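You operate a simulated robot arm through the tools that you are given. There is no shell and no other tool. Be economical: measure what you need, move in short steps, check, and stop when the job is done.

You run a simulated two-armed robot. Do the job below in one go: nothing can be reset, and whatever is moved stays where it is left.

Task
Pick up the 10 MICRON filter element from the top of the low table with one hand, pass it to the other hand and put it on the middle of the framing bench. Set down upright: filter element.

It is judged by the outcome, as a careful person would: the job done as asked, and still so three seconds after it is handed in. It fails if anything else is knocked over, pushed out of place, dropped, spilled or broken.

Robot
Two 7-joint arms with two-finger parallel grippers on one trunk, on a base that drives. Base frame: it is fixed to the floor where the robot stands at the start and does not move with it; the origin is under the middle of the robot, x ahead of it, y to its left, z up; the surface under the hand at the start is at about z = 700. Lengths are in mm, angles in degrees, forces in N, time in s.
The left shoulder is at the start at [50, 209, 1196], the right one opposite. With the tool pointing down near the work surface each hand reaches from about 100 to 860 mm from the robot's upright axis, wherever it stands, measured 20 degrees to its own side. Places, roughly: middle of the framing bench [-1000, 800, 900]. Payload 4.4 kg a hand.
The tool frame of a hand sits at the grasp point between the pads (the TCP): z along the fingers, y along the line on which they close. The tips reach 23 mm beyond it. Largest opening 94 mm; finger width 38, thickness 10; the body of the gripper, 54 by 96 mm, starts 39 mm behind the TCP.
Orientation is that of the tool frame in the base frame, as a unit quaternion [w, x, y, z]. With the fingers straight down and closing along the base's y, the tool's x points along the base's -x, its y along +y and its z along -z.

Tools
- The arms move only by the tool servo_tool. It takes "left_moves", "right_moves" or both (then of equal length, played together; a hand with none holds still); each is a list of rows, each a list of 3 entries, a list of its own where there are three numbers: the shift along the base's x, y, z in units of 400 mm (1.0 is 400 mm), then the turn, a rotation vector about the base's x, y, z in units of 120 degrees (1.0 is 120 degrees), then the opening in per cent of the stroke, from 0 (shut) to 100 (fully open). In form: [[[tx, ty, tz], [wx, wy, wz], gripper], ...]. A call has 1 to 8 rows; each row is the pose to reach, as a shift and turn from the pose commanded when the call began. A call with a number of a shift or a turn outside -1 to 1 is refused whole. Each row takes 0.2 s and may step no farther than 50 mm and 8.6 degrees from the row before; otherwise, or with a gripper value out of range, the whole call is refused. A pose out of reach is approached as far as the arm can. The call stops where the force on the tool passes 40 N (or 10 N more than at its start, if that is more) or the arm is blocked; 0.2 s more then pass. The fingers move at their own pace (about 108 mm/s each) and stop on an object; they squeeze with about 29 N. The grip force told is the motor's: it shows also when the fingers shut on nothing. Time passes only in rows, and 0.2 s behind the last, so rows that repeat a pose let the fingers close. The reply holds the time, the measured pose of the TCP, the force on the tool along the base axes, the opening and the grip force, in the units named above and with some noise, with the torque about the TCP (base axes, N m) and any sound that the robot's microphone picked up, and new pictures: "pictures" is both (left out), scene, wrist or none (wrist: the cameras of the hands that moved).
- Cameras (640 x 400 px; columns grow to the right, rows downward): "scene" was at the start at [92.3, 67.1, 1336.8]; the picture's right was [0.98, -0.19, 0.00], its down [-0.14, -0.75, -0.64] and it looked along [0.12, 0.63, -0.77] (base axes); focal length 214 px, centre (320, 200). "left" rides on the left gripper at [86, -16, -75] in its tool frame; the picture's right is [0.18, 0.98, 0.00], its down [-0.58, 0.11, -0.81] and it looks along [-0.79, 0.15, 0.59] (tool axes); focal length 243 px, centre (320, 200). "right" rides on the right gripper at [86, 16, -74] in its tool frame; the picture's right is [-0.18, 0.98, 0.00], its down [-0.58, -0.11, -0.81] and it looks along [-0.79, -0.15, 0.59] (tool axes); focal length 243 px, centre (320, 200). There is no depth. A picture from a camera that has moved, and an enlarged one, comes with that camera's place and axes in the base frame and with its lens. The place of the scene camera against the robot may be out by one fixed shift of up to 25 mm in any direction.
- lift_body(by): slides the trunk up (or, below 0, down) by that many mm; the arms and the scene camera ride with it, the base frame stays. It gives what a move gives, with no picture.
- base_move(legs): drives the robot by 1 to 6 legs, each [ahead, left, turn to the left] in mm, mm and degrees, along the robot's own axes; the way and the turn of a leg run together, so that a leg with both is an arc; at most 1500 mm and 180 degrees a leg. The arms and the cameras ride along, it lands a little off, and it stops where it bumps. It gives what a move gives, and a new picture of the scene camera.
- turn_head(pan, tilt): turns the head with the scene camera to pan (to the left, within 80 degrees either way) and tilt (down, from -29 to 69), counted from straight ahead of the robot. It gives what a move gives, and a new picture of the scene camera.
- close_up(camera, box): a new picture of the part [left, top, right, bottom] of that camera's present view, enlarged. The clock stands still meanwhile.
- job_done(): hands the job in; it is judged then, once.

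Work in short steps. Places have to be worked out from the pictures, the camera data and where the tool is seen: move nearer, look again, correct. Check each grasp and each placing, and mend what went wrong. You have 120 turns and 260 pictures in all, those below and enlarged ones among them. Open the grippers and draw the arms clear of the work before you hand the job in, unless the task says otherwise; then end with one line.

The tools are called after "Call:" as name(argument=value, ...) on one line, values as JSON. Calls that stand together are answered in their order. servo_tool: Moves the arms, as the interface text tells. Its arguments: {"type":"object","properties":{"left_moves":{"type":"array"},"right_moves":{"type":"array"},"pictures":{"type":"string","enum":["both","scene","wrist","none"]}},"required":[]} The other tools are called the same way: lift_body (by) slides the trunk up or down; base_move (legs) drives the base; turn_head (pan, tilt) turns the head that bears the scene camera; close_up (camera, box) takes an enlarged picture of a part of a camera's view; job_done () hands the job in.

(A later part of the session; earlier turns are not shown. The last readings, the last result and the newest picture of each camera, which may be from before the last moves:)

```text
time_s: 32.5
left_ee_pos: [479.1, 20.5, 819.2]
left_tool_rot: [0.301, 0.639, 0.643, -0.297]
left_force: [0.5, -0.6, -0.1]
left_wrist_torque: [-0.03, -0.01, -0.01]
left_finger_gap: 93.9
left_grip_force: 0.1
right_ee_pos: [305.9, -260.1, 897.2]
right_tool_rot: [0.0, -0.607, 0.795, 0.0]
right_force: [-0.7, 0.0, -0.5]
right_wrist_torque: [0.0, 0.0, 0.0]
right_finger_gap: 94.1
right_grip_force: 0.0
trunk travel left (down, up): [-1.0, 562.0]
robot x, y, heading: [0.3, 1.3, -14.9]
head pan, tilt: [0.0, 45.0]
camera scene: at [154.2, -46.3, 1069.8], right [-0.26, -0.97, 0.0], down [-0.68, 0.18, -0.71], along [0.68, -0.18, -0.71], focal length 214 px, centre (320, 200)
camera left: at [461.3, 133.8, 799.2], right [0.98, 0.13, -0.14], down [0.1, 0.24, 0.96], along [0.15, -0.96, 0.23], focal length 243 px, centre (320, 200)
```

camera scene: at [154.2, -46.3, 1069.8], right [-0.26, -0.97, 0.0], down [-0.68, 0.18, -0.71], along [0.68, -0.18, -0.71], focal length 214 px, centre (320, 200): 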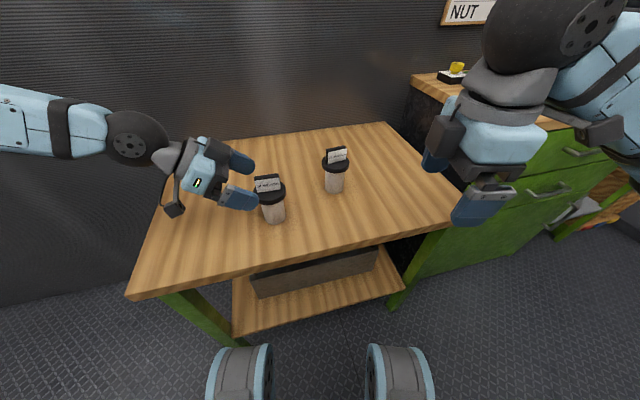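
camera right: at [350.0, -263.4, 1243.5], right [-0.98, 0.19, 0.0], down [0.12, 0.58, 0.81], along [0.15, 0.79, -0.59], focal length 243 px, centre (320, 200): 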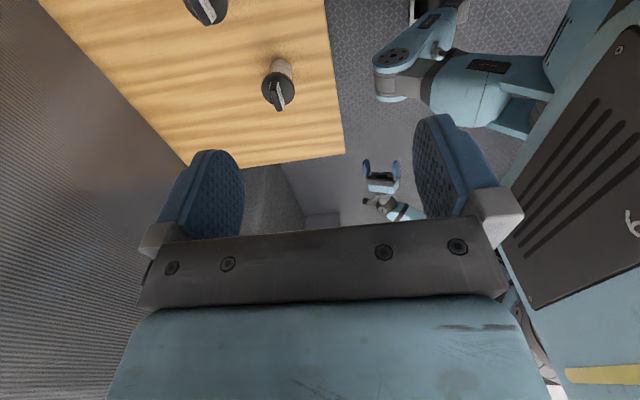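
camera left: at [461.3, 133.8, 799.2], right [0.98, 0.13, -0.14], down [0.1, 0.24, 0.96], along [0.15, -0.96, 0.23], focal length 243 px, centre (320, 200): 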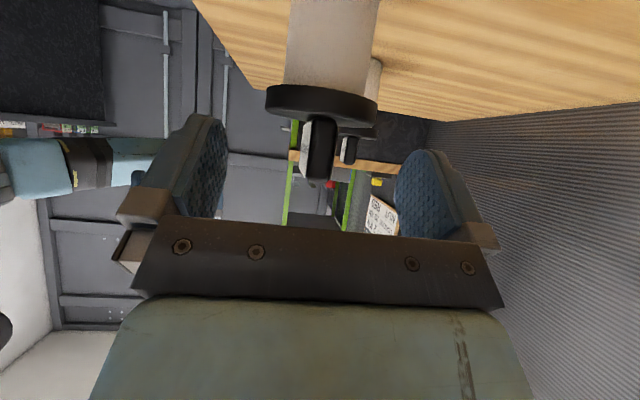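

The approach works. I enlarge the scene view to check the remaining gap along y before moving on.

Call:
close_up(camera="scene", box=[192, 130, 320, 230])

Call:
close_up(camera="left", box=[220, 60, 420, 200])

```text
4.00 times, centred on (256, 180) of scene
camera zoom: at [154.2, -46.3, 1069.8], right [-0.26, -0.97, 0.0], down [-0.68, 0.18, -0.71], along [0.68, -0.18, -0.71], focal length 858 px, centre (576, 280)
```

zoom: 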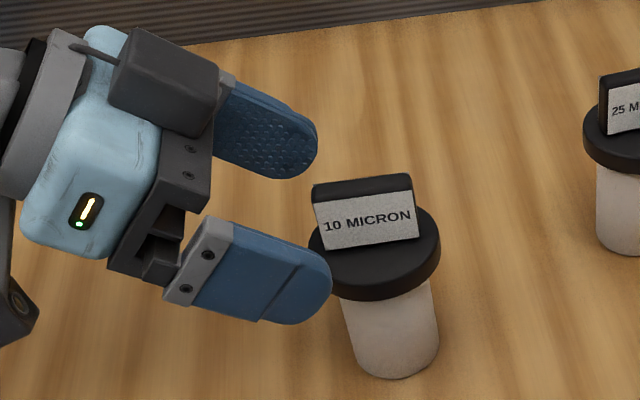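

```text
2.86 times, centred on (320, 130) of left
camera zoom: at [461.3, 133.8, 799.2], right [0.98, 0.13, -0.14], down [0.1, 0.24, 0.96], along [0.15, -0.96, 0.23], focal length 693 px, centre (320, 400)
```

zoom: 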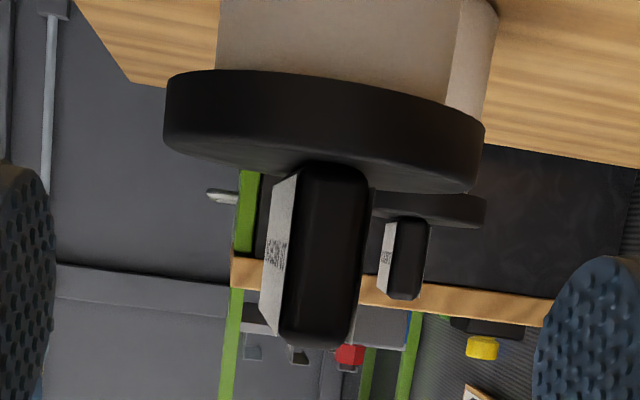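

Using the known fingertip to correct the scene view, and the change in lid size across the wrist views, the axis is nearer y≈-14. The target TCP is therefore about [478, -5, 786]; I move there with the gripper still open.

Call:
servo_tool(left_moves=[[[-0.001, -0.032, -0.041], [0, 0, 0], 100], [[-0.003, -0.064, -0.083], [0, 0, 0], 100]], pictures="both")

Call:
close_up(camera="scene", box=[192, 130, 320, 230])

```text
time_s: 33.1
left_ee_pos: [478.0, -3.6, 785.9]
left_tool_rot: [0.301, 0.639, 0.643, -0.296]
left_force: [0.2, -0.6, 0.0]
left_wrist_torque: [-0.01, -0.02, 0.02]
left_finger_gap: 93.8
left_grip_force: 0.0
right_ee_pos: [306.8, -260.6, 898.3]
right_tool_rot: [0.0, -0.607, 0.795, -0.001]
right_force: [0.3, 0.7, 0.6]
right_wrist_torque: [0.0, -0.01, 0.02]
right_finger_gap: 94.1
right_grip_force: 0.0
trunk travel left (down, up): [-1.0, 562.0]
robot x, y, heading: [-2.5, 3.0, -14.8]
head pan, tilt: [0.0, 45.0]
camera scene: at [154.1, -46.4, 1069.8], right [-0.26, -0.97, 0.0], down [-0.68, 0.18, -0.71], along [0.68, -0.18, -0.71], focal length 214 px, centre (320, 200)
camera left: at [459.6, 109.0, 766.7], right [0.98, 0.13, -0.14], down [0.1, 0.24, 0.96], along [0.15, -0.96, 0.23], focal length 243 px, centre (320, 200)
```

scene: 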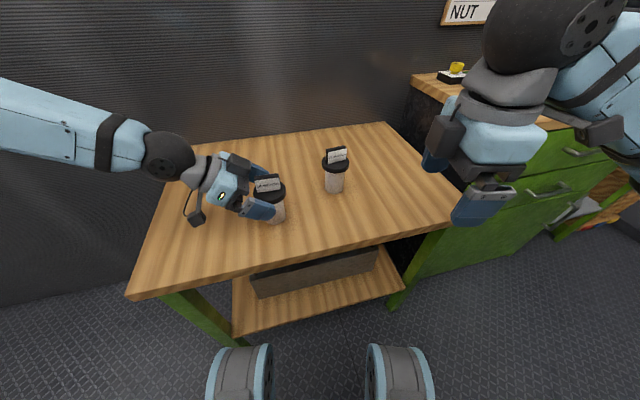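
left: 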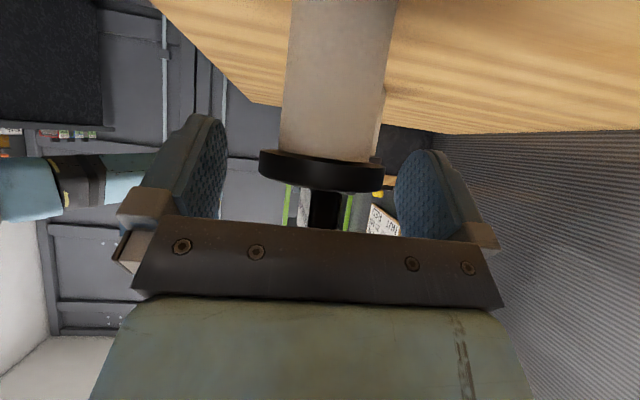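

```text
4.00 times, centred on (256, 180) of scene
camera zoom: at [154.1, -46.4, 1069.8], right [-0.26, -0.97, 0.0], down [-0.68, 0.18, -0.71], along [0.68, -0.18, -0.71], focal length 858 px, centre (576, 280)
```

zoom: 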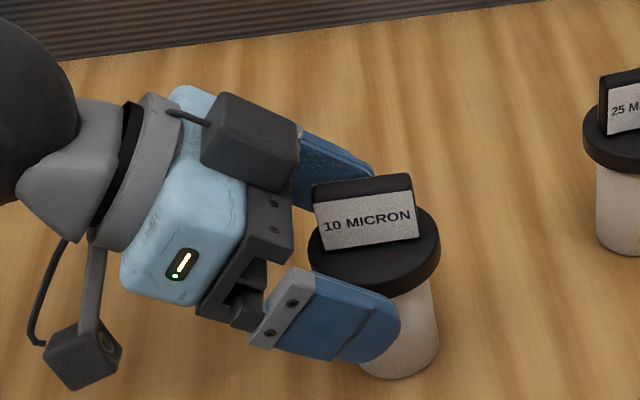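

The pads straddle the rim with the lid centred between them. I close the left gripper.

Call:
servo_tool(left_moves=[[[0, 0, 0], [0, 0, 0], 0], [[0, 0, 0], [0, 0, 0], 0], [[0, 0, 0], [0, 0, 0], 0]], pictures="both")

```text
time_s: 33.9
left_ee_pos: [477.5, -4.0, 786.3]
left_tool_rot: [0.3, 0.64, 0.642, -0.296]
left_force: [0.6, -1.3, 0.3]
left_wrist_torque: [-0.04, -0.02, -0.01]
left_finger_gap: 65.0
left_grip_force: 28.8
right_ee_pos: [306.4, -258.9, 897.1]
right_tool_rot: [0.0, -0.607, 0.795, -0.001]
right_force: [-0.6, 0.2, 0.0]
right_wrist_torque: [0.0, 0.0, 0.0]
right_finger_gap: 94.2
right_grip_force: 0.0
trunk travel left (down, up): [-1.0, 562.0]
robot x, y, heading: [-4.0, 0.3, -14.7]
head pan, tilt: [0.0, 45.0]
camera scene: at [154.0, -46.0, 1069.8], right [-0.26, -0.97, 0.0], down [-0.68, 0.18, -0.71], along [0.68, -0.18, -0.71], focal length 214 px, centre (320, 200)
camera left: at [459.6, 109.3, 766.9], right [0.98, 0.12, -0.14], down [0.1, 0.24, 0.96], along [0.15, -0.96, 0.23], focal length 243 px, centre (320, 200)
```

scene: 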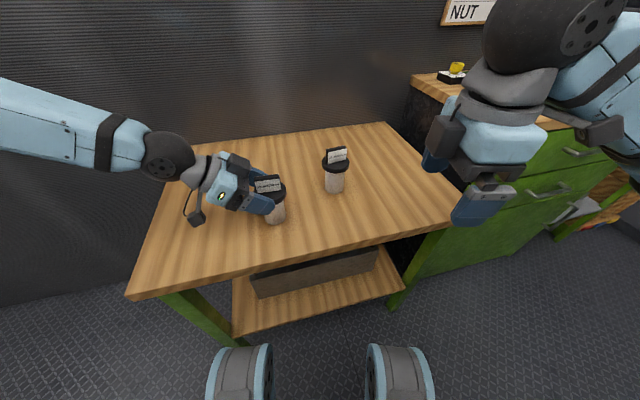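
left: 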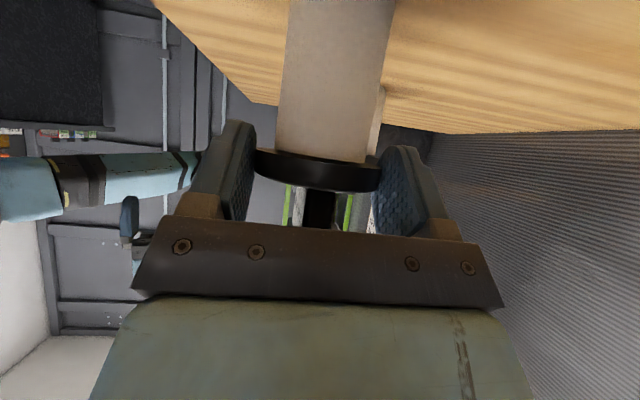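

Gripped at 65 mm, the lid diameter, at full force. I lift gently by 100 mm.

Call:
servo_tool(left_moves=[[[0, 0, 0.03], [0, 0, 0], 0], [[0, 0, 0.07], [0, 0, 0], 0], [[0, 0, 0.13], [0, 0, 0], 0], [[0, 0, 0.19], [0, 0, 0], 0], [[0, 0, 0.25], [0, 0, 0], 0]], pictures="both")

Call:
close_up(camera="scene", box=[192, 100, 320, 200])

```text
time_s: 35.1
left_ee_pos: [478.7, -3.2, 886.9]
left_tool_rot: [0.3, 0.639, 0.643, -0.297]
left_force: [0.0, 0.6, -1.2]
left_wrist_torque: [0.02, -0.02, 0.0]
left_finger_gap: 13.6
left_grip_force: 29.3
right_ee_pos: [305.9, -259.5, 898.3]
right_tool_rot: [0.001, -0.606, 0.795, 0.0]
right_force: [0.4, 0.5, -0.2]
right_wrist_torque: [-0.01, 0.0, -0.02]
right_finger_gap: 94.1
right_grip_force: 0.1
trunk travel left (down, up): [-1.0, 562.0]
robot x, y, heading: [-0.5, -2.0, -14.6]
head pan, tilt: [0.0, 45.0]
camera scene: at [154.0, -46.1, 1069.8], right [-0.26, -0.97, 0.0], down [-0.68, 0.18, -0.71], along [0.68, -0.18, -0.71], focal length 214 px, centre (320, 200)
camera left: at [459.7, 109.8, 867.9], right [0.98, 0.12, -0.14], down [0.11, 0.24, 0.96], along [0.15, -0.96, 0.23], focal length 243 px, centre (320, 200)
```

scene: 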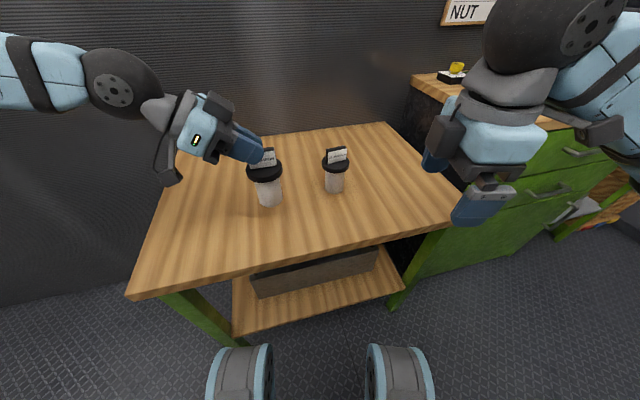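
left: 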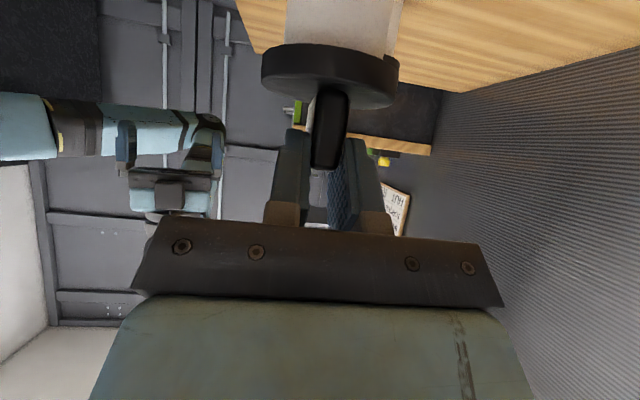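

```text
4.00 times, centred on (256, 150) of scene
camera zoom: at [154.0, -46.1, 1069.8], right [-0.26, -0.97, 0.0], down [-0.68, 0.18, -0.71], along [0.68, -0.18, -0.71], focal length 858 px, centre (576, 400)
```

zoom: 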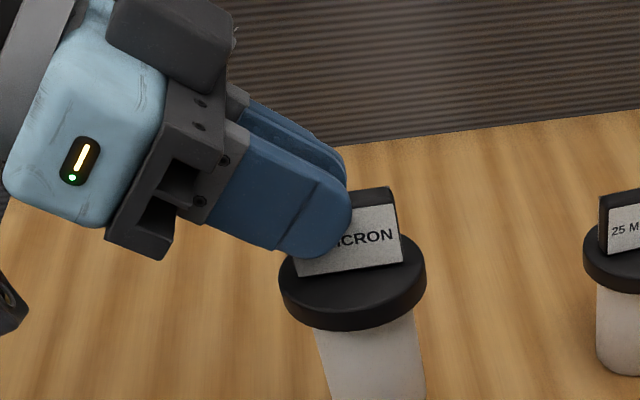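

The rim slipped through, but the fingertips caught the knob: the gap is now 13.6 mm and the element hangs about 50 mm above the table. I look closely at the current state and the gripper shapes.

Call:
close_up(camera="scene", box=[216, 120, 312, 210])

Call:
close_up(camera="left", box=[230, 0, 430, 240])

Call:
close_up(camera="scene", box=[400, 20, 640, 240])

```text
4.44 times, centred on (264, 165) of scene
camera zoom: at [154.0, -46.1, 1069.8], right [-0.26, -0.97, 0.0], down [-0.68, 0.18, -0.71], along [0.68, -0.18, -0.71], focal length 953 px, centre (569, 356)
```

zoom: 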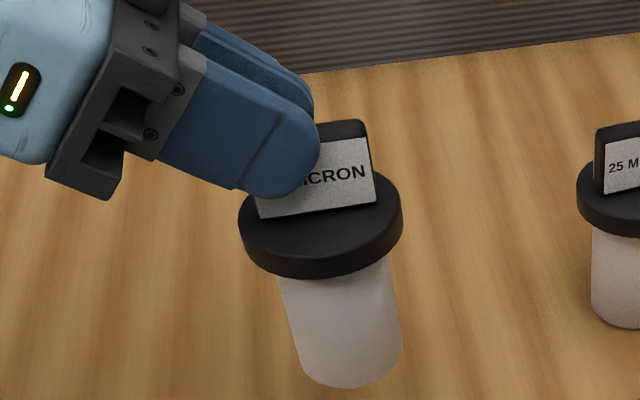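

```text
1.67 times, centred on (330, 120) of left
camera zoom: at [459.7, 109.8, 867.9], right [0.98, 0.12, -0.14], down [0.11, 0.24, 0.96], along [0.15, -0.96, 0.23], focal length 404 px, centre (303, 333)
```

zoom: 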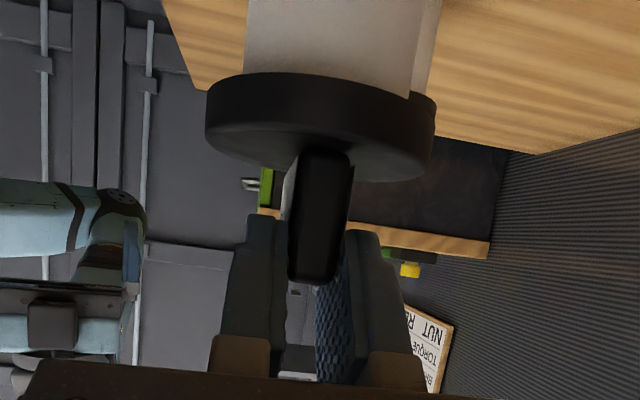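

```text
1.82 times, centred on (520, 130) of scene
camera zoom: at [154.0, -46.1, 1069.8], right [-0.26, -0.97, 0.0], down [-0.68, 0.18, -0.71], along [0.68, -0.18, -0.71], focal length 390 px, centre (-44, 327)
```

zoom: 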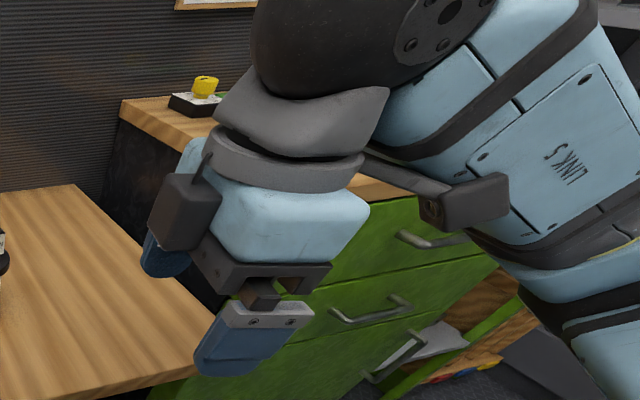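

The left hand is now pinching the left half of the knob, leaving about 20 mm of the right half free. I can hand over knob to knob, with the right hand coming from the other side at a mirrored tilt. I raise the trunk first to clear everything on the table.

Call:
lift_body(by=200)

Call:
close_up(camera="scene", box=[216, 120, 312, 210])

```text
time_s: 37.3
left_ee_pos: [478.9, -4.1, 1087.4]
left_tool_rot: [0.3, 0.64, 0.643, -0.296]
left_force: [-0.6, -0.2, -1.7]
left_wrist_torque: [0.03, -0.01, -0.02]
left_finger_gap: 13.3
left_grip_force: 28.8
right_ee_pos: [306.6, -257.9, 1097.1]
right_tool_rot: [0.0, -0.606, 0.795, 0.0]
right_force: [0.5, 0.2, 0.5]
right_wrist_torque: [0.04, 0.01, 0.0]
right_finger_gap: 94.3
right_grip_force: 0.0
trunk travel left (down, up): [-201.0, 362.0]
robot x, y, heading: [0.1, -2.4, -14.9]
head pan, tilt: [0.0, 45.0]
```

```text
4.44 times, centred on (264, 165) of scene
camera zoom: at [154.3, -46.1, 1269.7], right [-0.26, -0.97, 0.0], down [-0.68, 0.18, -0.71], along [0.68, -0.18, -0.71], focal length 953 px, centre (569, 356)
```

zoom: 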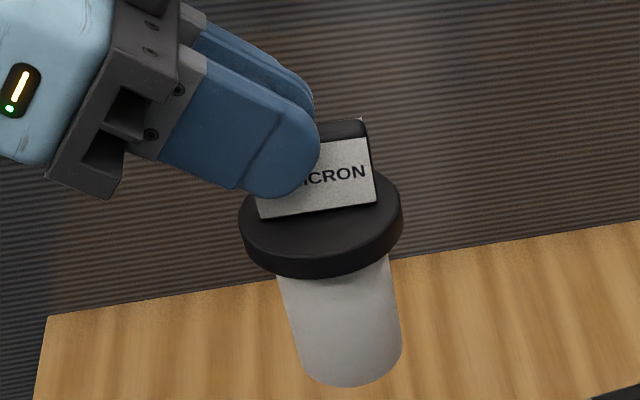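

It holds steadily and weighs only about 150 g. I now tilt the right hand inward by 50°, clear of the left.

Call:
servo_tool(right_moves=[[[0.021, -0.031, 0], [0.0672, -0.0177, 0], 100], [[0.042, -0.062, 0], [0.1343, -0.0353, 0], 100], [[0.063, -0.093, 0], [0.2015, -0.053, 0], 100], [[0.084, -0.124, 0], [0.2687, -0.0707, 0], 100], [[0.105, -0.155, 0], [0.3358, -0.0883, 0], 100], [[0.127, -0.186, 0], [0.403, -0.106, 0], 100]], pictures="both")

```text
time_s: 38.7
left_ee_pos: [478.8, -3.9, 1087.0]
left_tool_rot: [0.301, 0.639, 0.643, -0.297]
left_force: [-0.7, 0.8, -1.5]
left_wrist_torque: [-0.01, -0.03, -0.01]
left_finger_gap: 13.6
left_grip_force: 29.3
right_ee_pos: [288.7, -273.7, 1165.3]
right_tool_rot: [0.332, -0.547, 0.723, 0.26]
right_force: [0.3, -0.2, 0.8]
right_wrist_torque: [0.01, 0.0, 0.03]
right_finger_gap: 93.9
right_grip_force: 0.0
right hand out of reach, approached as far as the arm can: row 1, 2, 3, 4, 5, 6
trunk travel left (down, up): [-201.0, 362.0]
robot x, y, heading: [-0.7, 1.8, -14.8]
head pan, tilt: [0.0, 45.0]
camera scene: at [154.3, -46.1, 1269.8], right [-0.26, -0.97, 0.0], down [-0.68, 0.18, -0.71], along [0.68, -0.18, -0.71], focal length 214 px, centre (320, 200)
camera right: at [243.2, -377.5, 1147.5], right [-0.91, 0.38, 0.15], down [0.05, -0.27, 0.96], along [0.4, 0.89, 0.23], focal length 243 px, centre (320, 200)
```

scene: 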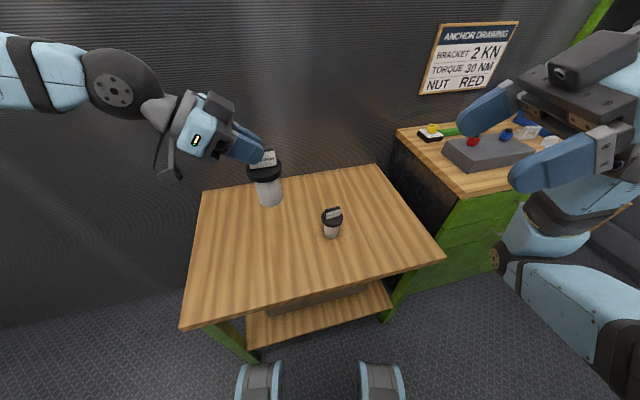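
right: 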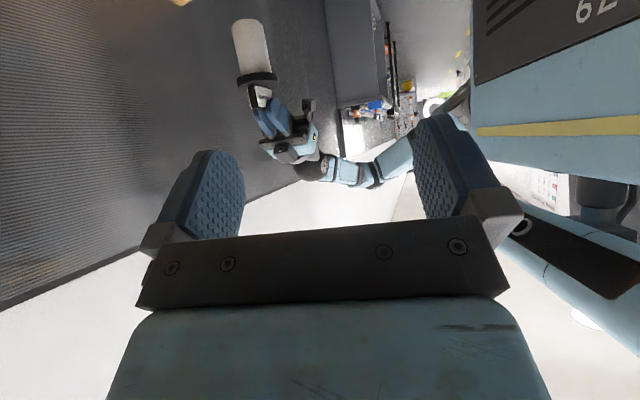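

The right arm is stuck in a poor branch, because it was yawed high up at the start. I unwind it back to straight down with no yaw, lower and to the right, as I did with the left.

Call:
servo_tool(right_moves=[[[0.0069, -0.0354, -0.0294], [-0.0194, 0.0329, -0.0577], 100], [[0.0138, -0.0708, -0.0588], [-0.0389, 0.0658, -0.1153], 100], [[0.0206, -0.1062, -0.0882], [-0.0583, 0.0986, -0.173], 100], [[0.0275, -0.1416, -0.1176], [-0.0777, 0.1315, -0.2307], 100], [[0.0344, -0.177, -0.147], [-0.0972, 0.1644, -0.2884], 100], [[0.0413, -0.2124, -0.1764], [-0.1166, 0.1973, -0.346], 100], [[0.0482, -0.2478, -0.2058], [-0.136, 0.2302, -0.4037], 100], [[0.055, -0.2832, -0.2352], [-0.1554, 0.263, -0.4614], 100]], pictures="none")

Call:
servo_tool(right_moves=[[[0.0069, -0.0354, -0.0294], [-0.0194, 0.0329, -0.0577], 100], [[0.0138, -0.0708, -0.0588], [-0.0389, 0.0658, -0.1153], 100], [[0.0206, -0.1062, -0.0882], [-0.0583, 0.0986, -0.173], 100], [[0.0275, -0.1416, -0.1176], [-0.0777, 0.1315, -0.2307], 100]], pictures="scene")

```text
time_s: 40.5
left_ee_pos: [477.8, -3.9, 1087.9]
left_tool_rot: [0.301, 0.638, 0.644, -0.296]
left_force: [0.1, 0.0, -0.5]
left_wrist_torque: [0.0, -0.03, 0.01]
left_finger_gap: 13.5
left_grip_force: 29.1
right_ee_pos: [310.9, -387.5, 1071.7]
right_tool_rot: [0.126, -0.114, 0.981, 0.096]
right_force: [-0.7, 0.1, -0.1]
right_wrist_torque: [0.0, 0.02, 0.02]
right_finger_gap: 93.8
right_grip_force: 0.0
trunk travel left (down, up): [-201.0, 362.0]
robot x, y, heading: [-1.6, 0.9, -14.9]
head pan, tilt: [0.0, 45.0]
```

```text
time_s: 41.5
left_ee_pos: [479.0, -3.3, 1086.8]
left_tool_rot: [0.3, 0.639, 0.643, -0.296]
left_force: [-0.5, 0.4, -1.6]
left_wrist_torque: [0.03, 0.04, 0.02]
left_finger_gap: 13.7
left_grip_force: 29.2
right_ee_pos: [322.2, -445.0, 1025.7]
right_tool_rot: [0.0, 0.127, 0.992, 0.0]
right_force: [0.5, -1.0, -0.5]
right_wrist_torque: [0.02, 0.03, 0.03]
right_finger_gap: 94.2
right_grip_force: 0.1
trunk travel left (down, up): [-201.0, 362.0]
robot x, y, heading: [-3.8, -0.3, -15.2]
head pan, tilt: [0.0, 45.0]
camera scene: at [154.2, -46.1, 1269.8], right [-0.26, -0.97, 0.0], down [-0.68, 0.18, -0.71], along [0.68, -0.18, -0.71], focal length 214 px, centre (320, 200)
```

scene: 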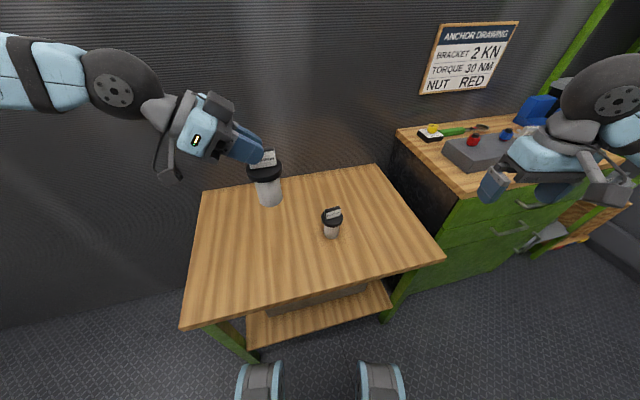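

Unwound cleanly. Now I yaw the right hand +90° (camera outward), mirroring what worked for the left.

Call:
servo_tool(right_moves=[[[0, 0, 0], [0, 0, 0.07], 100], [[0, 0, 0], [0, 0, 0.14], 100], [[0, 0, 0], [0, 0, 0.21], 100], [[0, 0, 0], [0, 0, 0.28], 100], [[0, 0, 0], [0, 0, 0.35], 100], [[0, 0, 0], [0, 0, 0.42], 100], [[0, 0, 0], [0, 0, 0.49], 100], [[0, 0, 0], [0, 0, 0.56], 100]], pictures="none")

Call:
servo_tool(right_moves=[[[0, 0, 0], [0, 0, 0.064], 100], [[0, 0, 0], [0, 0, 0.128], 100], [[0, 0, 0], [0, 0, 0.19], 100]], pictures="none")

Call:
servo_tool(right_moves=[[[0.018, 0.015, 0], [0.0677, -0.0177, 0], 100], [[0.036, 0.03, 0], [0.1353, -0.0353, 0], 100], [[0.054, 0.045, 0], [0.203, -0.053, 0], 100], [[0.072, 0.06, 0], [0.2706, -0.0707, 0], 100], [[0.09, 0.075, 0], [0.3383, -0.088, 0], 100]], pictures="both")

```text
time_s: 43.3
left_ee_pos: [478.8, -3.9, 1086.8]
left_tool_rot: [0.3, 0.639, 0.643, -0.296]
left_force: [-0.9, 0.0, -1.4]
left_wrist_torque: [0.03, 0.0, -0.02]
left_finger_gap: 13.6
left_grip_force: 28.7
right_ee_pos: [328.5, -434.3, 1025.8]
right_tool_rot: [0.002, -0.332, 0.943, 0.0]
right_force: [-0.3, 0.9, -0.3]
right_wrist_torque: [0.02, -0.01, 0.02]
right_finger_gap: 94.1
right_grip_force: 0.1
right hand out of reach, approached as far as the arm can: row 7, 8
trunk travel left (down, up): [-201.0, 362.0]
robot x, y, heading: [1.4, 5.6, -14.8]
head pan, tilt: [0.0, 45.0]
```

```text
time_s: 44.1
left_ee_pos: [479.9, -2.3, 1087.3]
left_tool_rot: [0.301, 0.639, 0.643, -0.297]
left_force: [-0.1, 0.6, -1.1]
left_wrist_torque: [0.03, 0.0, 0.01]
left_finger_gap: 13.5
left_grip_force: 28.7
right_ee_pos: [332.8, -379.2, 1001.6]
right_tool_rot: [0.012, -0.405, 0.914, -0.028]
right_force: [0.2, 0.7, 0.1]
right_wrist_torque: [-0.01, 0.03, -0.04]
right_finger_gap: 94.2
right_grip_force: 0.0
right hand out of reach, approached as far as the arm can: row 1, 2, 3
trunk travel left (down, up): [-201.0, 362.0]
robot x, y, heading: [0.8, 0.2, -14.9]
head pan, tilt: [0.0, 45.0]
```

```text
time_s: 45.3
left_ee_pos: [476.6, -5.6, 1089.6]
left_tool_rot: [0.301, 0.64, 0.642, -0.295]
left_force: [0.9, -0.3, -1.8]
left_wrist_torque: [0.06, -0.01, 0.02]
left_finger_gap: 13.4
left_grip_force: 28.8
right_ee_pos: [319.3, -368.4, 1065.5]
right_tool_rot: [0.193, -0.379, 0.881, 0.209]
right_force: [-0.4, 0.3, -0.4]
right_wrist_torque: [0.02, -0.03, -0.03]
right_finger_gap: 94.0
right_grip_force: 0.1
right hand out of reach, approached as far as the arm can: row 1, 2, 3, 4, 5
trunk travel left (down, up): [-201.0, 362.0]
robot x, y, heading: [0.2, 0.2, -14.6]
head pan, tilt: [0.0, 45.0]
camera scene: at [151.3, -48.0, 1270.3], right [-0.26, -0.97, 0.0], down [-0.68, 0.18, -0.71], along [0.69, -0.18, -0.71], focal length 214 px, centre (320, 200)
camera right: at [238.6, -448.1, 1088.6], right [-0.62, 0.72, 0.31], down [0.31, -0.14, 0.94], along [0.72, 0.68, -0.14], focal length 243 px, centre (320, 200)
```

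scene: 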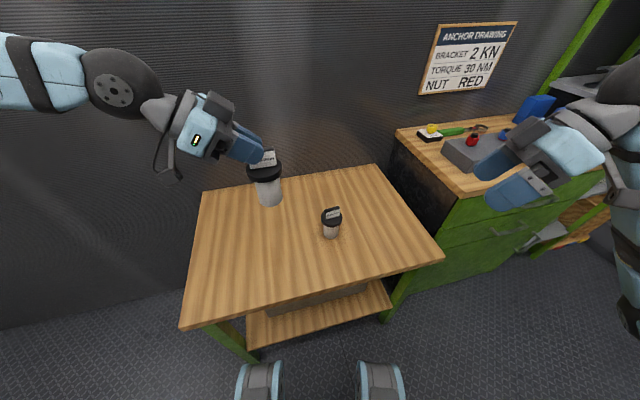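
right: 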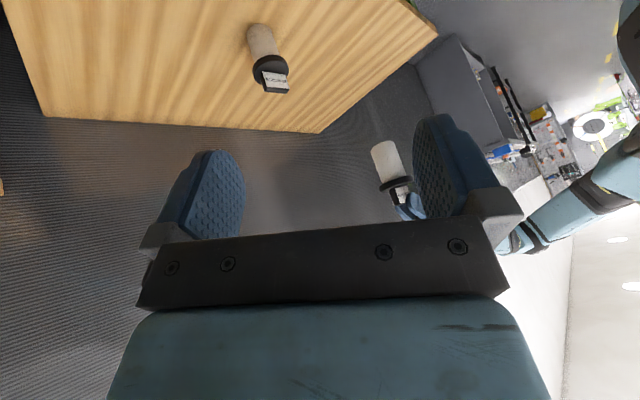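

The right arm can't take the outward yaw. An inward yaw (-90°) gives the same closing line, so I unwind to neutral and go the other way.

Call:
servo_tool(right_moves=[[[0, -0.024, -0.0125], [-0.0205, 0.0247, -0.0553], 100], [[0, -0.048, -0.025], [-0.041, 0.0494, -0.1106], 100], [[0, -0.072, -0.0375], [-0.0615, 0.0741, -0.1659], 100], [[0, -0.096, -0.05], [-0.082, 0.0988, -0.2212], 100], [[0, -0.12, -0.0625], [-0.1025, 0.1235, -0.2765], 100], [[0, -0.144, -0.075], [-0.123, 0.1482, -0.3318], 100], [[0, -0.168, -0.0875], [-0.1435, 0.1729, -0.3871], 100], [[0, -0.19, -0.1], [-0.164, 0.1976, -0.4424], 100]], pictures="none")

Call:
servo_tool(right_moves=[[[0, 0, 0], [-0.021, 0.0245, -0.0556], 100]], pictures="none")

Call:
servo_tool(right_moves=[[[0, 0, 0], [0, 0, -0.07], 100], [[0, 0, 0], [0, 0, -0.14], 100], [[0, 0, 0], [0, 0, -0.21], 100], [[0, 0, 0], [0, 0, -0.28], 100], [[0, 0, 0], [0, 0, -0.35], 100], [[0, 0, 0], [0, 0, -0.42], 100], [[0, 0, 0], [0, 0, -0.49], 100], [[0, 0, 0], [0, 0, -0.56], 100]], pictures="scene")

```text
time_s: 47.1
left_ee_pos: [478.0, -3.4, 1087.9]
left_tool_rot: [0.301, 0.639, 0.643, -0.296]
left_force: [0.0, -0.2, -1.8]
left_wrist_torque: [0.02, 0.0, 0.01]
left_finger_gap: 13.8
left_grip_force: 28.8
right_ee_pos: [321.8, -444.1, 1024.5]
right_tool_rot: [0.02, 0.075, 0.997, 0.024]
right_force: [-0.8, -0.5, 0.5]
right_wrist_torque: [0.01, 0.0, -0.02]
right_finger_gap: 93.8
right_grip_force: 0.1
trunk travel left (down, up): [-201.0, 362.0]
robot x, y, heading: [-4.1, 2.4, -14.8]
head pan, tilt: [0.0, 45.0]
```

```text
time_s: 47.5
left_ee_pos: [478.8, -2.0, 1087.1]
left_tool_rot: [0.301, 0.639, 0.643, -0.297]
left_force: [-0.4, 0.8, -0.8]
left_wrist_torque: [0.03, 0.0, 0.03]
left_finger_gap: 13.6
left_grip_force: 29.4
right_ee_pos: [320.8, -442.7, 1024.5]
right_tool_rot: [-0.003, 0.132, 0.991, -0.002]
right_force: [-0.2, 0.7, 0.2]
right_wrist_torque: [-0.03, -0.02, 0.04]
right_finger_gap: 93.9
right_grip_force: 0.1
trunk travel left (down, up): [-201.0, 362.0]
robot x, y, heading: [-0.3, 0.0, -14.8]
head pan, tilt: [0.0, 45.0]
```

```text
time_s: 49.3
left_ee_pos: [477.7, -3.2, 1086.2]
left_tool_rot: [0.3, 0.64, 0.642, -0.297]
left_force: [0.7, -0.1, -0.5]
left_wrist_torque: [0.02, -0.01, 0.01]
left_finger_gap: 13.7
left_grip_force: 28.7
right_ee_pos: [322.3, -443.6, 1025.3]
right_tool_rot: [-0.002, 0.659, 0.752, 0.001]
right_force: [0.6, 0.0, 0.4]
right_wrist_torque: [0.0, 0.03, 0.0]
right_finger_gap: 93.9
right_grip_force: 0.1
trunk travel left (down, up): [-201.0, 362.0]
robot x, y, heading: [0.5, 2.3, -14.8]
head pan, tilt: [0.0, 45.0]
camera scene: at [154.1, -46.0, 1269.8], right [-0.26, -0.97, 0.0], down [-0.68, 0.18, -0.71], along [0.68, -0.18, -0.71], focal length 214 px, centre (320, 200)
```

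scene: 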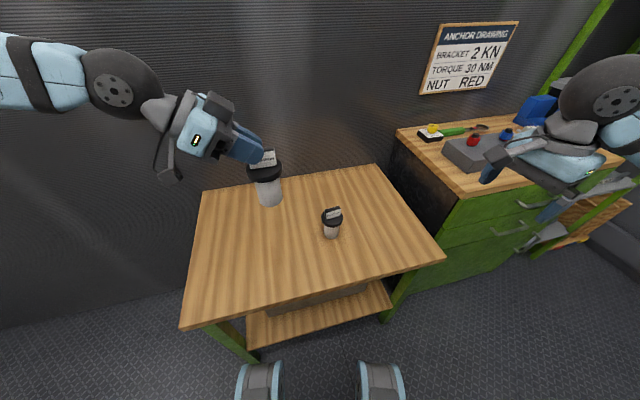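

That works. I finish the yaw to world -90° so the right hand closes along x like the left, then tilt it inward by steps.

Call:
servo_tool(right_moves=[[[0.01, 0.01, 0.02], [0, 0, -0.0633], 100]], pictures="none")

Call:
servo_tool(right_moves=[[[0.04, 0.04, 0.02], [0.07, 0, 0], 100], [[0.08, 0.08, 0.04], [0.14, 0, 0], 100], [[0.12, 0.12, 0.06], [0.21, 0, 0], 100], [[0.16, 0.16, 0.08], [0.28, 0, 0], 100], [[0.2, 0.2, 0.1], [0.35, 0, 0], 100]], pictures="both")

```text
time_s: 49.7
left_ee_pos: [477.8, -2.6, 1086.6]
left_tool_rot: [0.301, 0.639, 0.643, -0.296]
left_force: [0.7, 0.4, -1.7]
left_wrist_torque: [0.03, 0.0, -0.02]
left_finger_gap: 13.6
left_grip_force: 29.2
right_ee_pos: [327.0, -439.4, 1032.3]
right_tool_rot: [-0.001, 0.707, 0.707, 0.0]
right_force: [-0.9, -0.5, -0.1]
right_wrist_torque: [0.05, -0.03, 0.03]
right_finger_gap: 93.9
right_grip_force: 0.0
trunk travel left (down, up): [-201.0, 362.0]
robot x, y, heading: [-0.8, 0.7, -15.0]
head pan, tilt: [0.0, 45.0]
```

```text
time_s: 50.9
left_ee_pos: [479.5, -3.9, 1087.0]
left_tool_rot: [0.299, 0.64, 0.643, -0.296]
left_force: [0.6, 0.5, -1.4]
left_wrist_torque: [0.02, -0.02, -0.01]
left_finger_gap: 13.5
left_grip_force: 28.6
right_ee_pos: [406.5, -358.5, 1073.3]
right_tool_rot: [-0.255, 0.659, 0.66, 0.255]
right_force: [0.6, 0.0, -0.3]
right_wrist_torque: [0.07, -0.02, -0.06]
right_finger_gap: 93.9
right_grip_force: 0.0
trunk travel left (down, up): [-201.0, 362.0]
robot x, y, heading: [-5.1, 0.9, -14.6]
head pan, tilt: [0.0, 45.0]
camera scene: at [154.6, -46.0, 1269.7], right [-0.26, -0.97, 0.0], down [-0.68, 0.18, -0.71], along [0.68, -0.18, -0.71], focal length 214 px, centre (320, 200)
camera right: at [423.4, -345.0, 1186.0], right [0.98, -0.13, -0.12], down [-0.11, -0.97, 0.2], along [-0.15, -0.19, -0.97], focal length 243 px, centre (320, 200)
```

scene: 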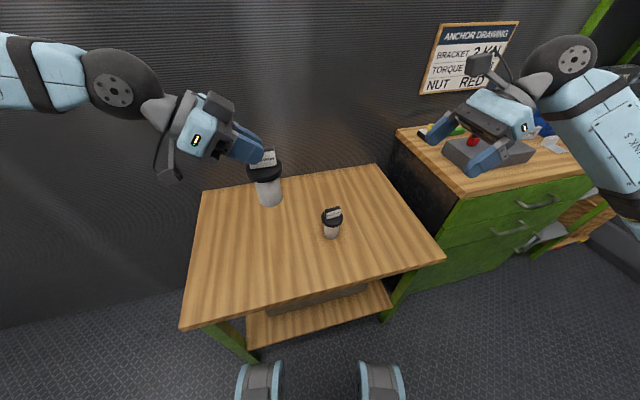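
right: 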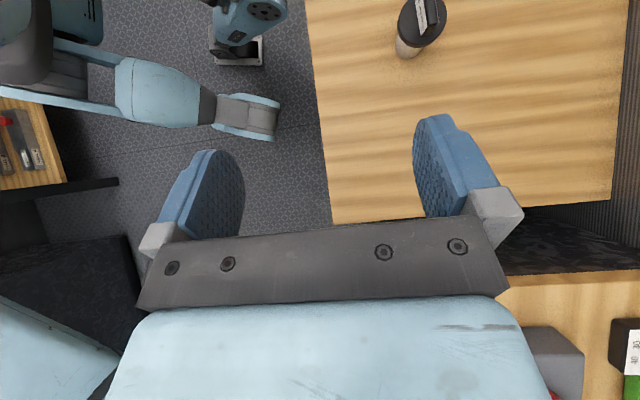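

Right hand tilted 42° with no reach trouble. I add 12° more and bring it to a stand-off on the right of the element.

Call:
servo_tool(right_moves=[[[0.044, 0.095, 0.04], [0.05, 0, 0], 45], [[0.089, 0.19, 0.08], [0.1, 0, 0], 45], [[0.133, 0.29, 0.12], [0.1, 0, 0], 45], [[0.178, 0.38, 0.15], [0.1, 0, 0], 45]], pictures="both")

```text
time_s: 51.9
left_ee_pos: [478.7, -2.6, 1087.6]
left_tool_rot: [0.301, 0.639, 0.642, -0.297]
left_force: [-0.1, 1.0, -2.0]
left_wrist_torque: [0.03, 0.04, -0.01]
left_finger_gap: 13.7
left_grip_force: 28.7
right_ee_pos: [477.7, -205.6, 1133.8]
right_tool_rot: [-0.321, 0.629, 0.63, 0.323]
right_force: [-0.2, -0.2, 0.9]
right_wrist_torque: [0.01, 0.04, 0.03]
right_finger_gap: 42.3
right_grip_force: 0.1
trunk travel left (down, up): [-201.0, 362.0]
robot x, y, heading: [1.0, -0.9, -15.0]
head pan, tilt: [0.0, 45.0]
camera scene: at [154.5, -45.1, 1269.7], right [-0.26, -0.97, 0.0], down [-0.68, 0.18, -0.71], along [0.68, -0.18, -0.71], focal length 214 px, centre (320, 200)
camera right: at [494.4, -216.0, 1246.8], right [0.98, -0.11, -0.15], down [-0.11, -0.99, 0.0], along [-0.15, 0.02, -0.99], focal length 243 px, centre (320, 200)
```

scene: 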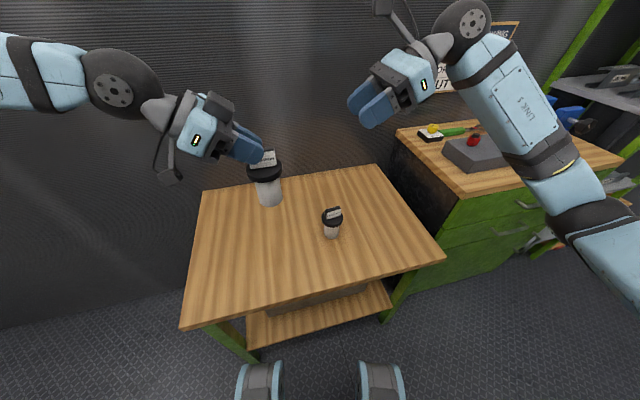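
right: 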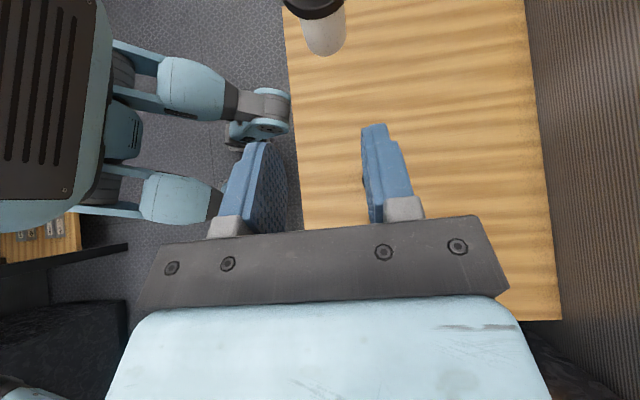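

Good: elevation 36°. I move to 80 mm short of the knob along the right hand's tool axis.

Call:
servo_tool(right_moves=[[[0, 0.12, 0], [0, 0, 0], 45], [[0, 0.238, -0.03], [0, 0, 0], 45]], pictures="both")

Call:
close_up(camera="scene", box=[200, 60, 380, 210])

```text
time_s: 52.5
left_ee_pos: [479.1, -3.3, 1087.4]
left_tool_rot: [0.301, 0.639, 0.643, -0.296]
left_force: [1.0, -0.3, -0.8]
left_wrist_torque: [0.0, 0.02, 0.0]
left_finger_gap: 13.5
left_grip_force: 29.3
right_ee_pos: [478.0, -110.5, 1122.2]
right_tool_rot: [-0.322, 0.629, 0.63, 0.323]
right_force: [0.8, 0.4, 0.6]
right_wrist_torque: [0.02, 0.02, 0.0]
right_finger_gap: 42.1
right_grip_force: 0.2
trunk travel left (down, up): [-201.0, 362.0]
robot x, y, heading: [0.5, -0.8, -14.9]
head pan, tilt: [0.0, 45.0]
camera scene: at [154.3, -45.7, 1269.8], right [-0.26, -0.97, 0.0], down [-0.68, 0.18, -0.71], along [0.68, -0.18, -0.71], focal length 214 px, centre (320, 200)
camera right: at [494.9, -120.9, 1234.9], right [0.98, -0.11, -0.15], down [-0.11, -0.99, 0.0], along [-0.15, 0.02, -0.99], focal length 243 px, centre (320, 200)
```

scene: 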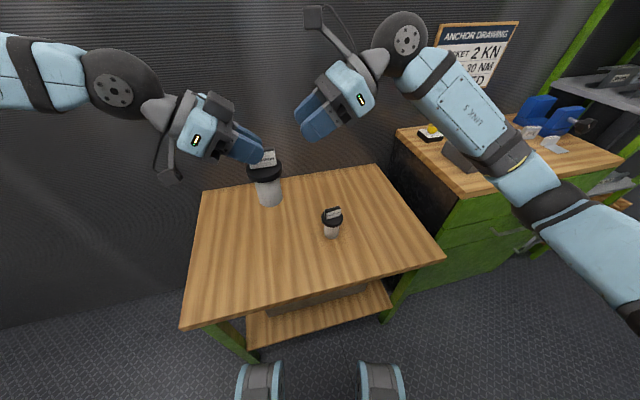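
right: 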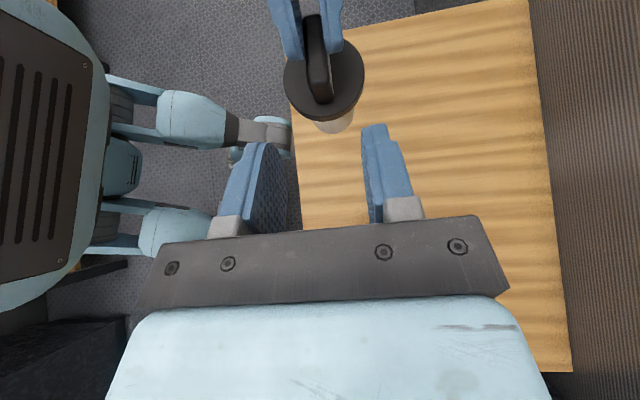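

```text
2.67 times, centred on (290, 135) of scene
camera zoom: at [154.3, -45.7, 1269.8], right [-0.26, -0.97, 0.0], down [-0.68, 0.18, -0.71], along [0.68, -0.18, -0.71], focal length 572 px, centre (400, 373)
```

zoom: 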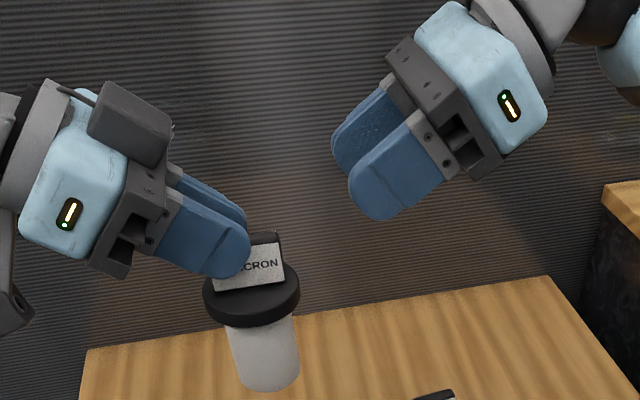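

I enlarge the right camera's view to locate the free end of the knob.

Call:
close_up(camera="right", box=[220, 0, 420, 150])

```text
2.67 times, centred on (320, 75) of right
camera zoom: at [494.9, -120.9, 1234.9], right [0.98, -0.11, -0.15], down [-0.11, -0.99, 0.0], along [-0.15, 0.02, -0.99], focal length 647 px, centre (320, 533)
```

zoom: 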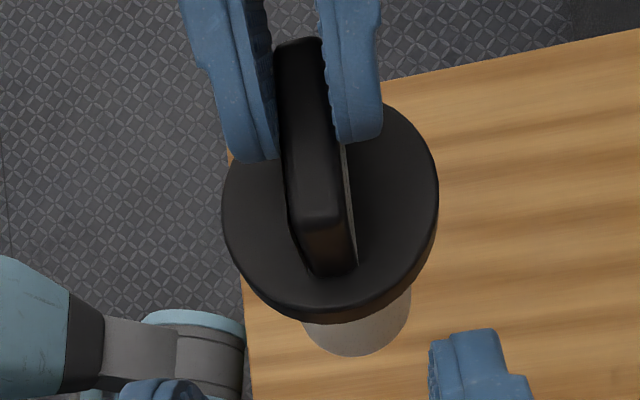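

The knob spans y≈-42..0 with the left fingers covering it to about -19; the free right part is clear. I move the right fingertips onto that free end, still open 42 mm.

Call:
servo_tool(right_moves=[[[0.001, 0.055, -0.043], [0, 0, 0], 45], [[0.002, 0.11, -0.086], [0, 0, 0], 45], [[0.0025, 0.16, -0.129], [0, 0, 0], 45]], pictures="both")

Call:
close_up(camera="scene", box=[200, 80, 340, 200])

Call:
close_up(camera="right", box=[220, 50, 420, 250])

```text
time_s: 53.3
left_ee_pos: [478.9, -1.3, 1085.5]
left_tool_rot: [0.297, 0.64, 0.643, -0.296]
left_force: [3.7, 17.1, -12.0]
left_wrist_torque: [1.0, -0.12, 0.38]
left_finger_gap: 13.2
left_grip_force: 29.3
right_ee_pos: [480.0, -49.2, 1069.8]
right_tool_rot: [-0.321, 0.629, 0.63, 0.324]
right_force: [-4.0, -17.5, 9.5]
right_wrist_torque: [-0.1, 0.04, -0.06]
right_finger_gap: 41.4
right_grip_force: 17.1
trunk travel left (down, up): [-201.0, 362.0]
robot x, y, heading: [-4.6, 1.9, -14.7]
head pan, tilt: [0.0, 45.0]
camera scene: at [154.4, -45.6, 1269.8], right [-0.26, -0.97, 0.0], down [-0.68, 0.18, -0.71], along [0.68, -0.18, -0.71], focal length 214 px, centre (320, 200)
camera right: at [495.4, -58.9, 1183.6], right [0.98, -0.11, -0.15], down [-0.11, -0.99, 0.0], along [-0.14, 0.02, -0.99], focal length 243 px, centre (320, 200)
```

scene: 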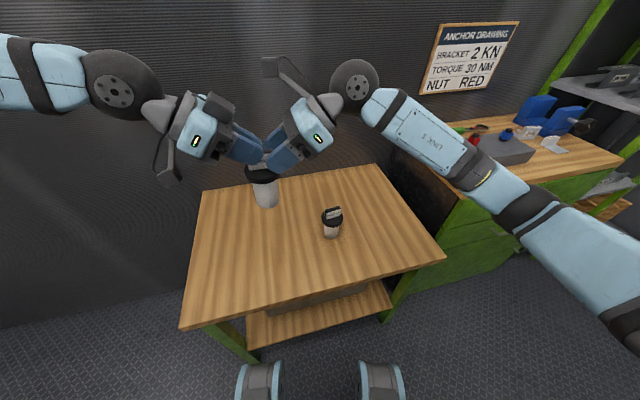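
right: 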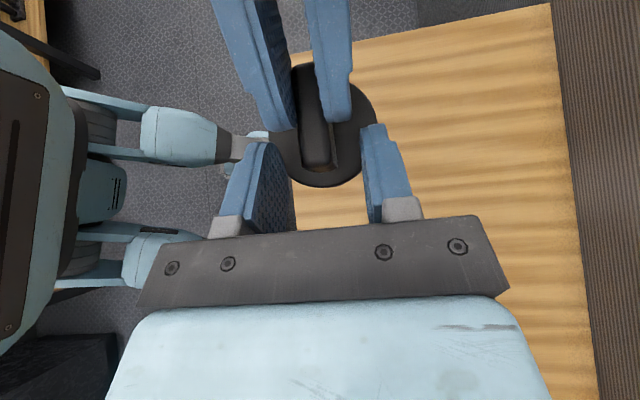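

```text
3.33 times, centred on (270, 140) of scene
camera zoom: at [154.4, -45.6, 1269.8], right [-0.26, -0.97, 0.0], down [-0.68, 0.18, -0.71], along [0.68, -0.18, -0.71], focal length 715 px, centre (487, 400)
```

zoom: 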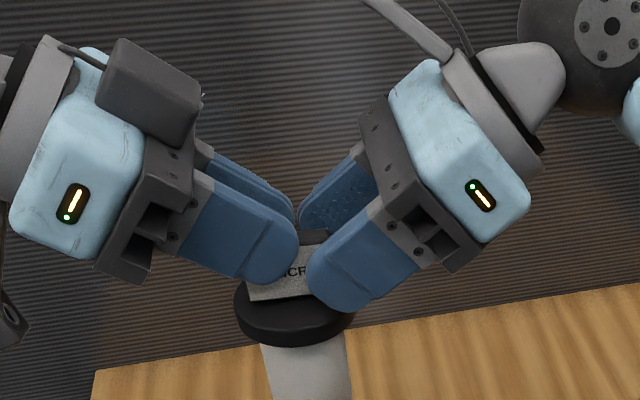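

```text
2.00 times, centred on (320, 150) of right
camera zoom: at [495.4, -58.9, 1183.6], right [0.98, -0.11, -0.15], down [-0.11, -0.99, 0.0], along [-0.14, 0.02, -0.99], focal length 485 px, centre (320, 300)
```

zoom: 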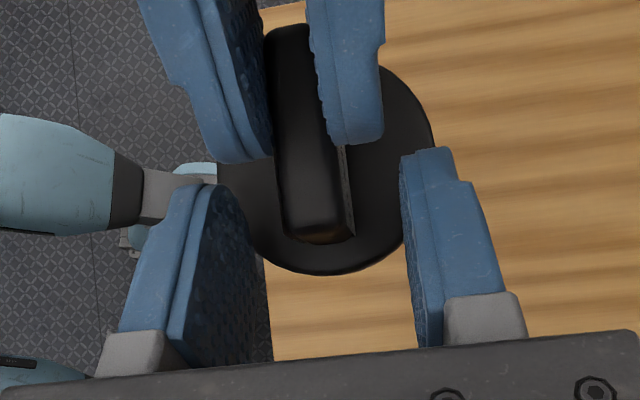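

Contact of about 20 N shows before the fingertips are fully in place. I back the right hand off 20 mm and look again.

Call:
servo_tool(right_moves=[[[0, -0.041, 0.029], [0, 0, 0], 45]], pictures="both")

Call:
close_up(camera="left", box=[220, 0, 440, 240])

Call:
close_up(camera="scene", box=[220, 110, 320, 200])

```text
time_s: 53.7
left_ee_pos: [477.3, -3.8, 1086.8]
left_tool_rot: [0.301, 0.639, 0.643, -0.295]
left_force: [-0.7, 0.6, -1.6]
left_wrist_torque: [0.0, 0.01, 0.0]
left_finger_gap: 13.7
left_grip_force: 28.9
right_ee_pos: [478.0, -66.1, 1080.7]
right_tool_rot: [-0.323, 0.628, 0.631, 0.322]
right_force: [0.1, -0.1, 0.0]
right_wrist_torque: [-0.01, 0.0, 0.0]
right_finger_gap: 42.2
right_grip_force: 0.0
trunk travel left (down, up): [-201.0, 362.0]
robot x, y, heading: [0.0, -4.6, -14.9]
head pan, tilt: [0.0, 45.0]
camera scene: at [153.9, -46.4, 1269.8], right [-0.26, -0.97, 0.0], down [-0.68, 0.18, -0.71], along [0.68, -0.18, -0.71], focal length 214 px, centre (320, 200)
camera right: at [494.9, -74.4, 1194.4], right [0.98, -0.1, -0.15], down [-0.11, -0.99, 0.0], along [-0.15, 0.02, -0.99], focal length 243 px, centre (320, 200)
```

scene: 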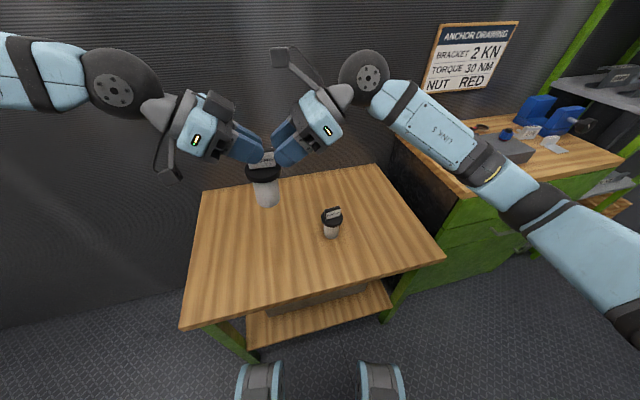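
right: 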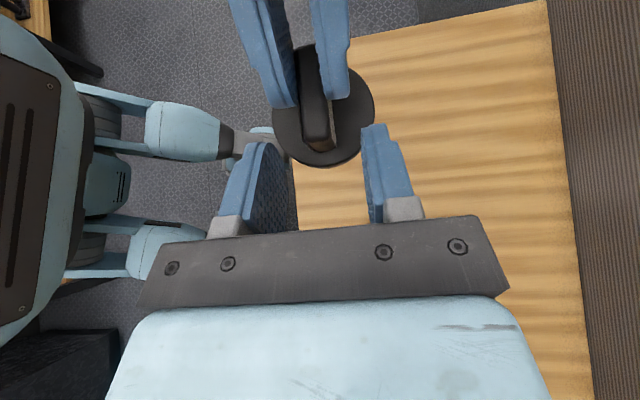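

```text
1.67 times, centred on (330, 120) of left
camera zoom: at [459.9, 109.2, 1068.1], right [0.98, 0.12, -0.14], down [0.1, 0.24, 0.96], along [0.15, -0.96, 0.23], focal length 404 px, centre (303, 333)
```

zoom: 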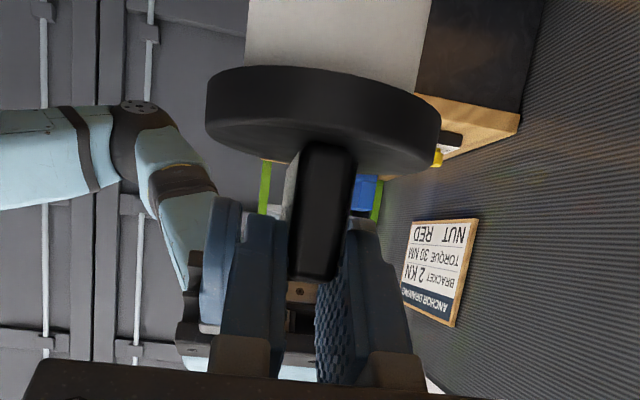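

```text
4.44 times, centred on (270, 155) of scene
camera zoom: at [153.9, -46.4, 1269.8], right [-0.26, -0.97, 0.0], down [-0.68, 0.18, -0.71], along [0.68, -0.18, -0.71], focal length 953 px, centre (542, 400)
```

zoom: 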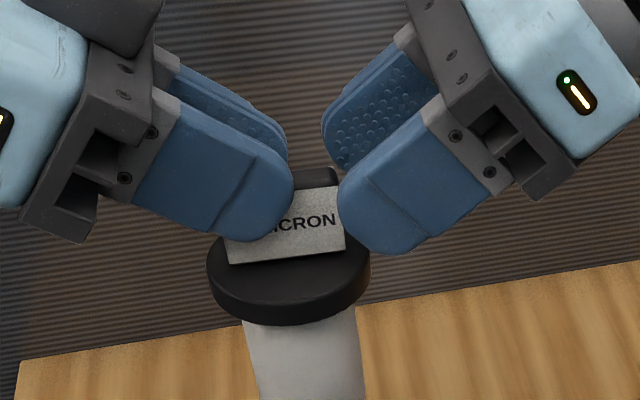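

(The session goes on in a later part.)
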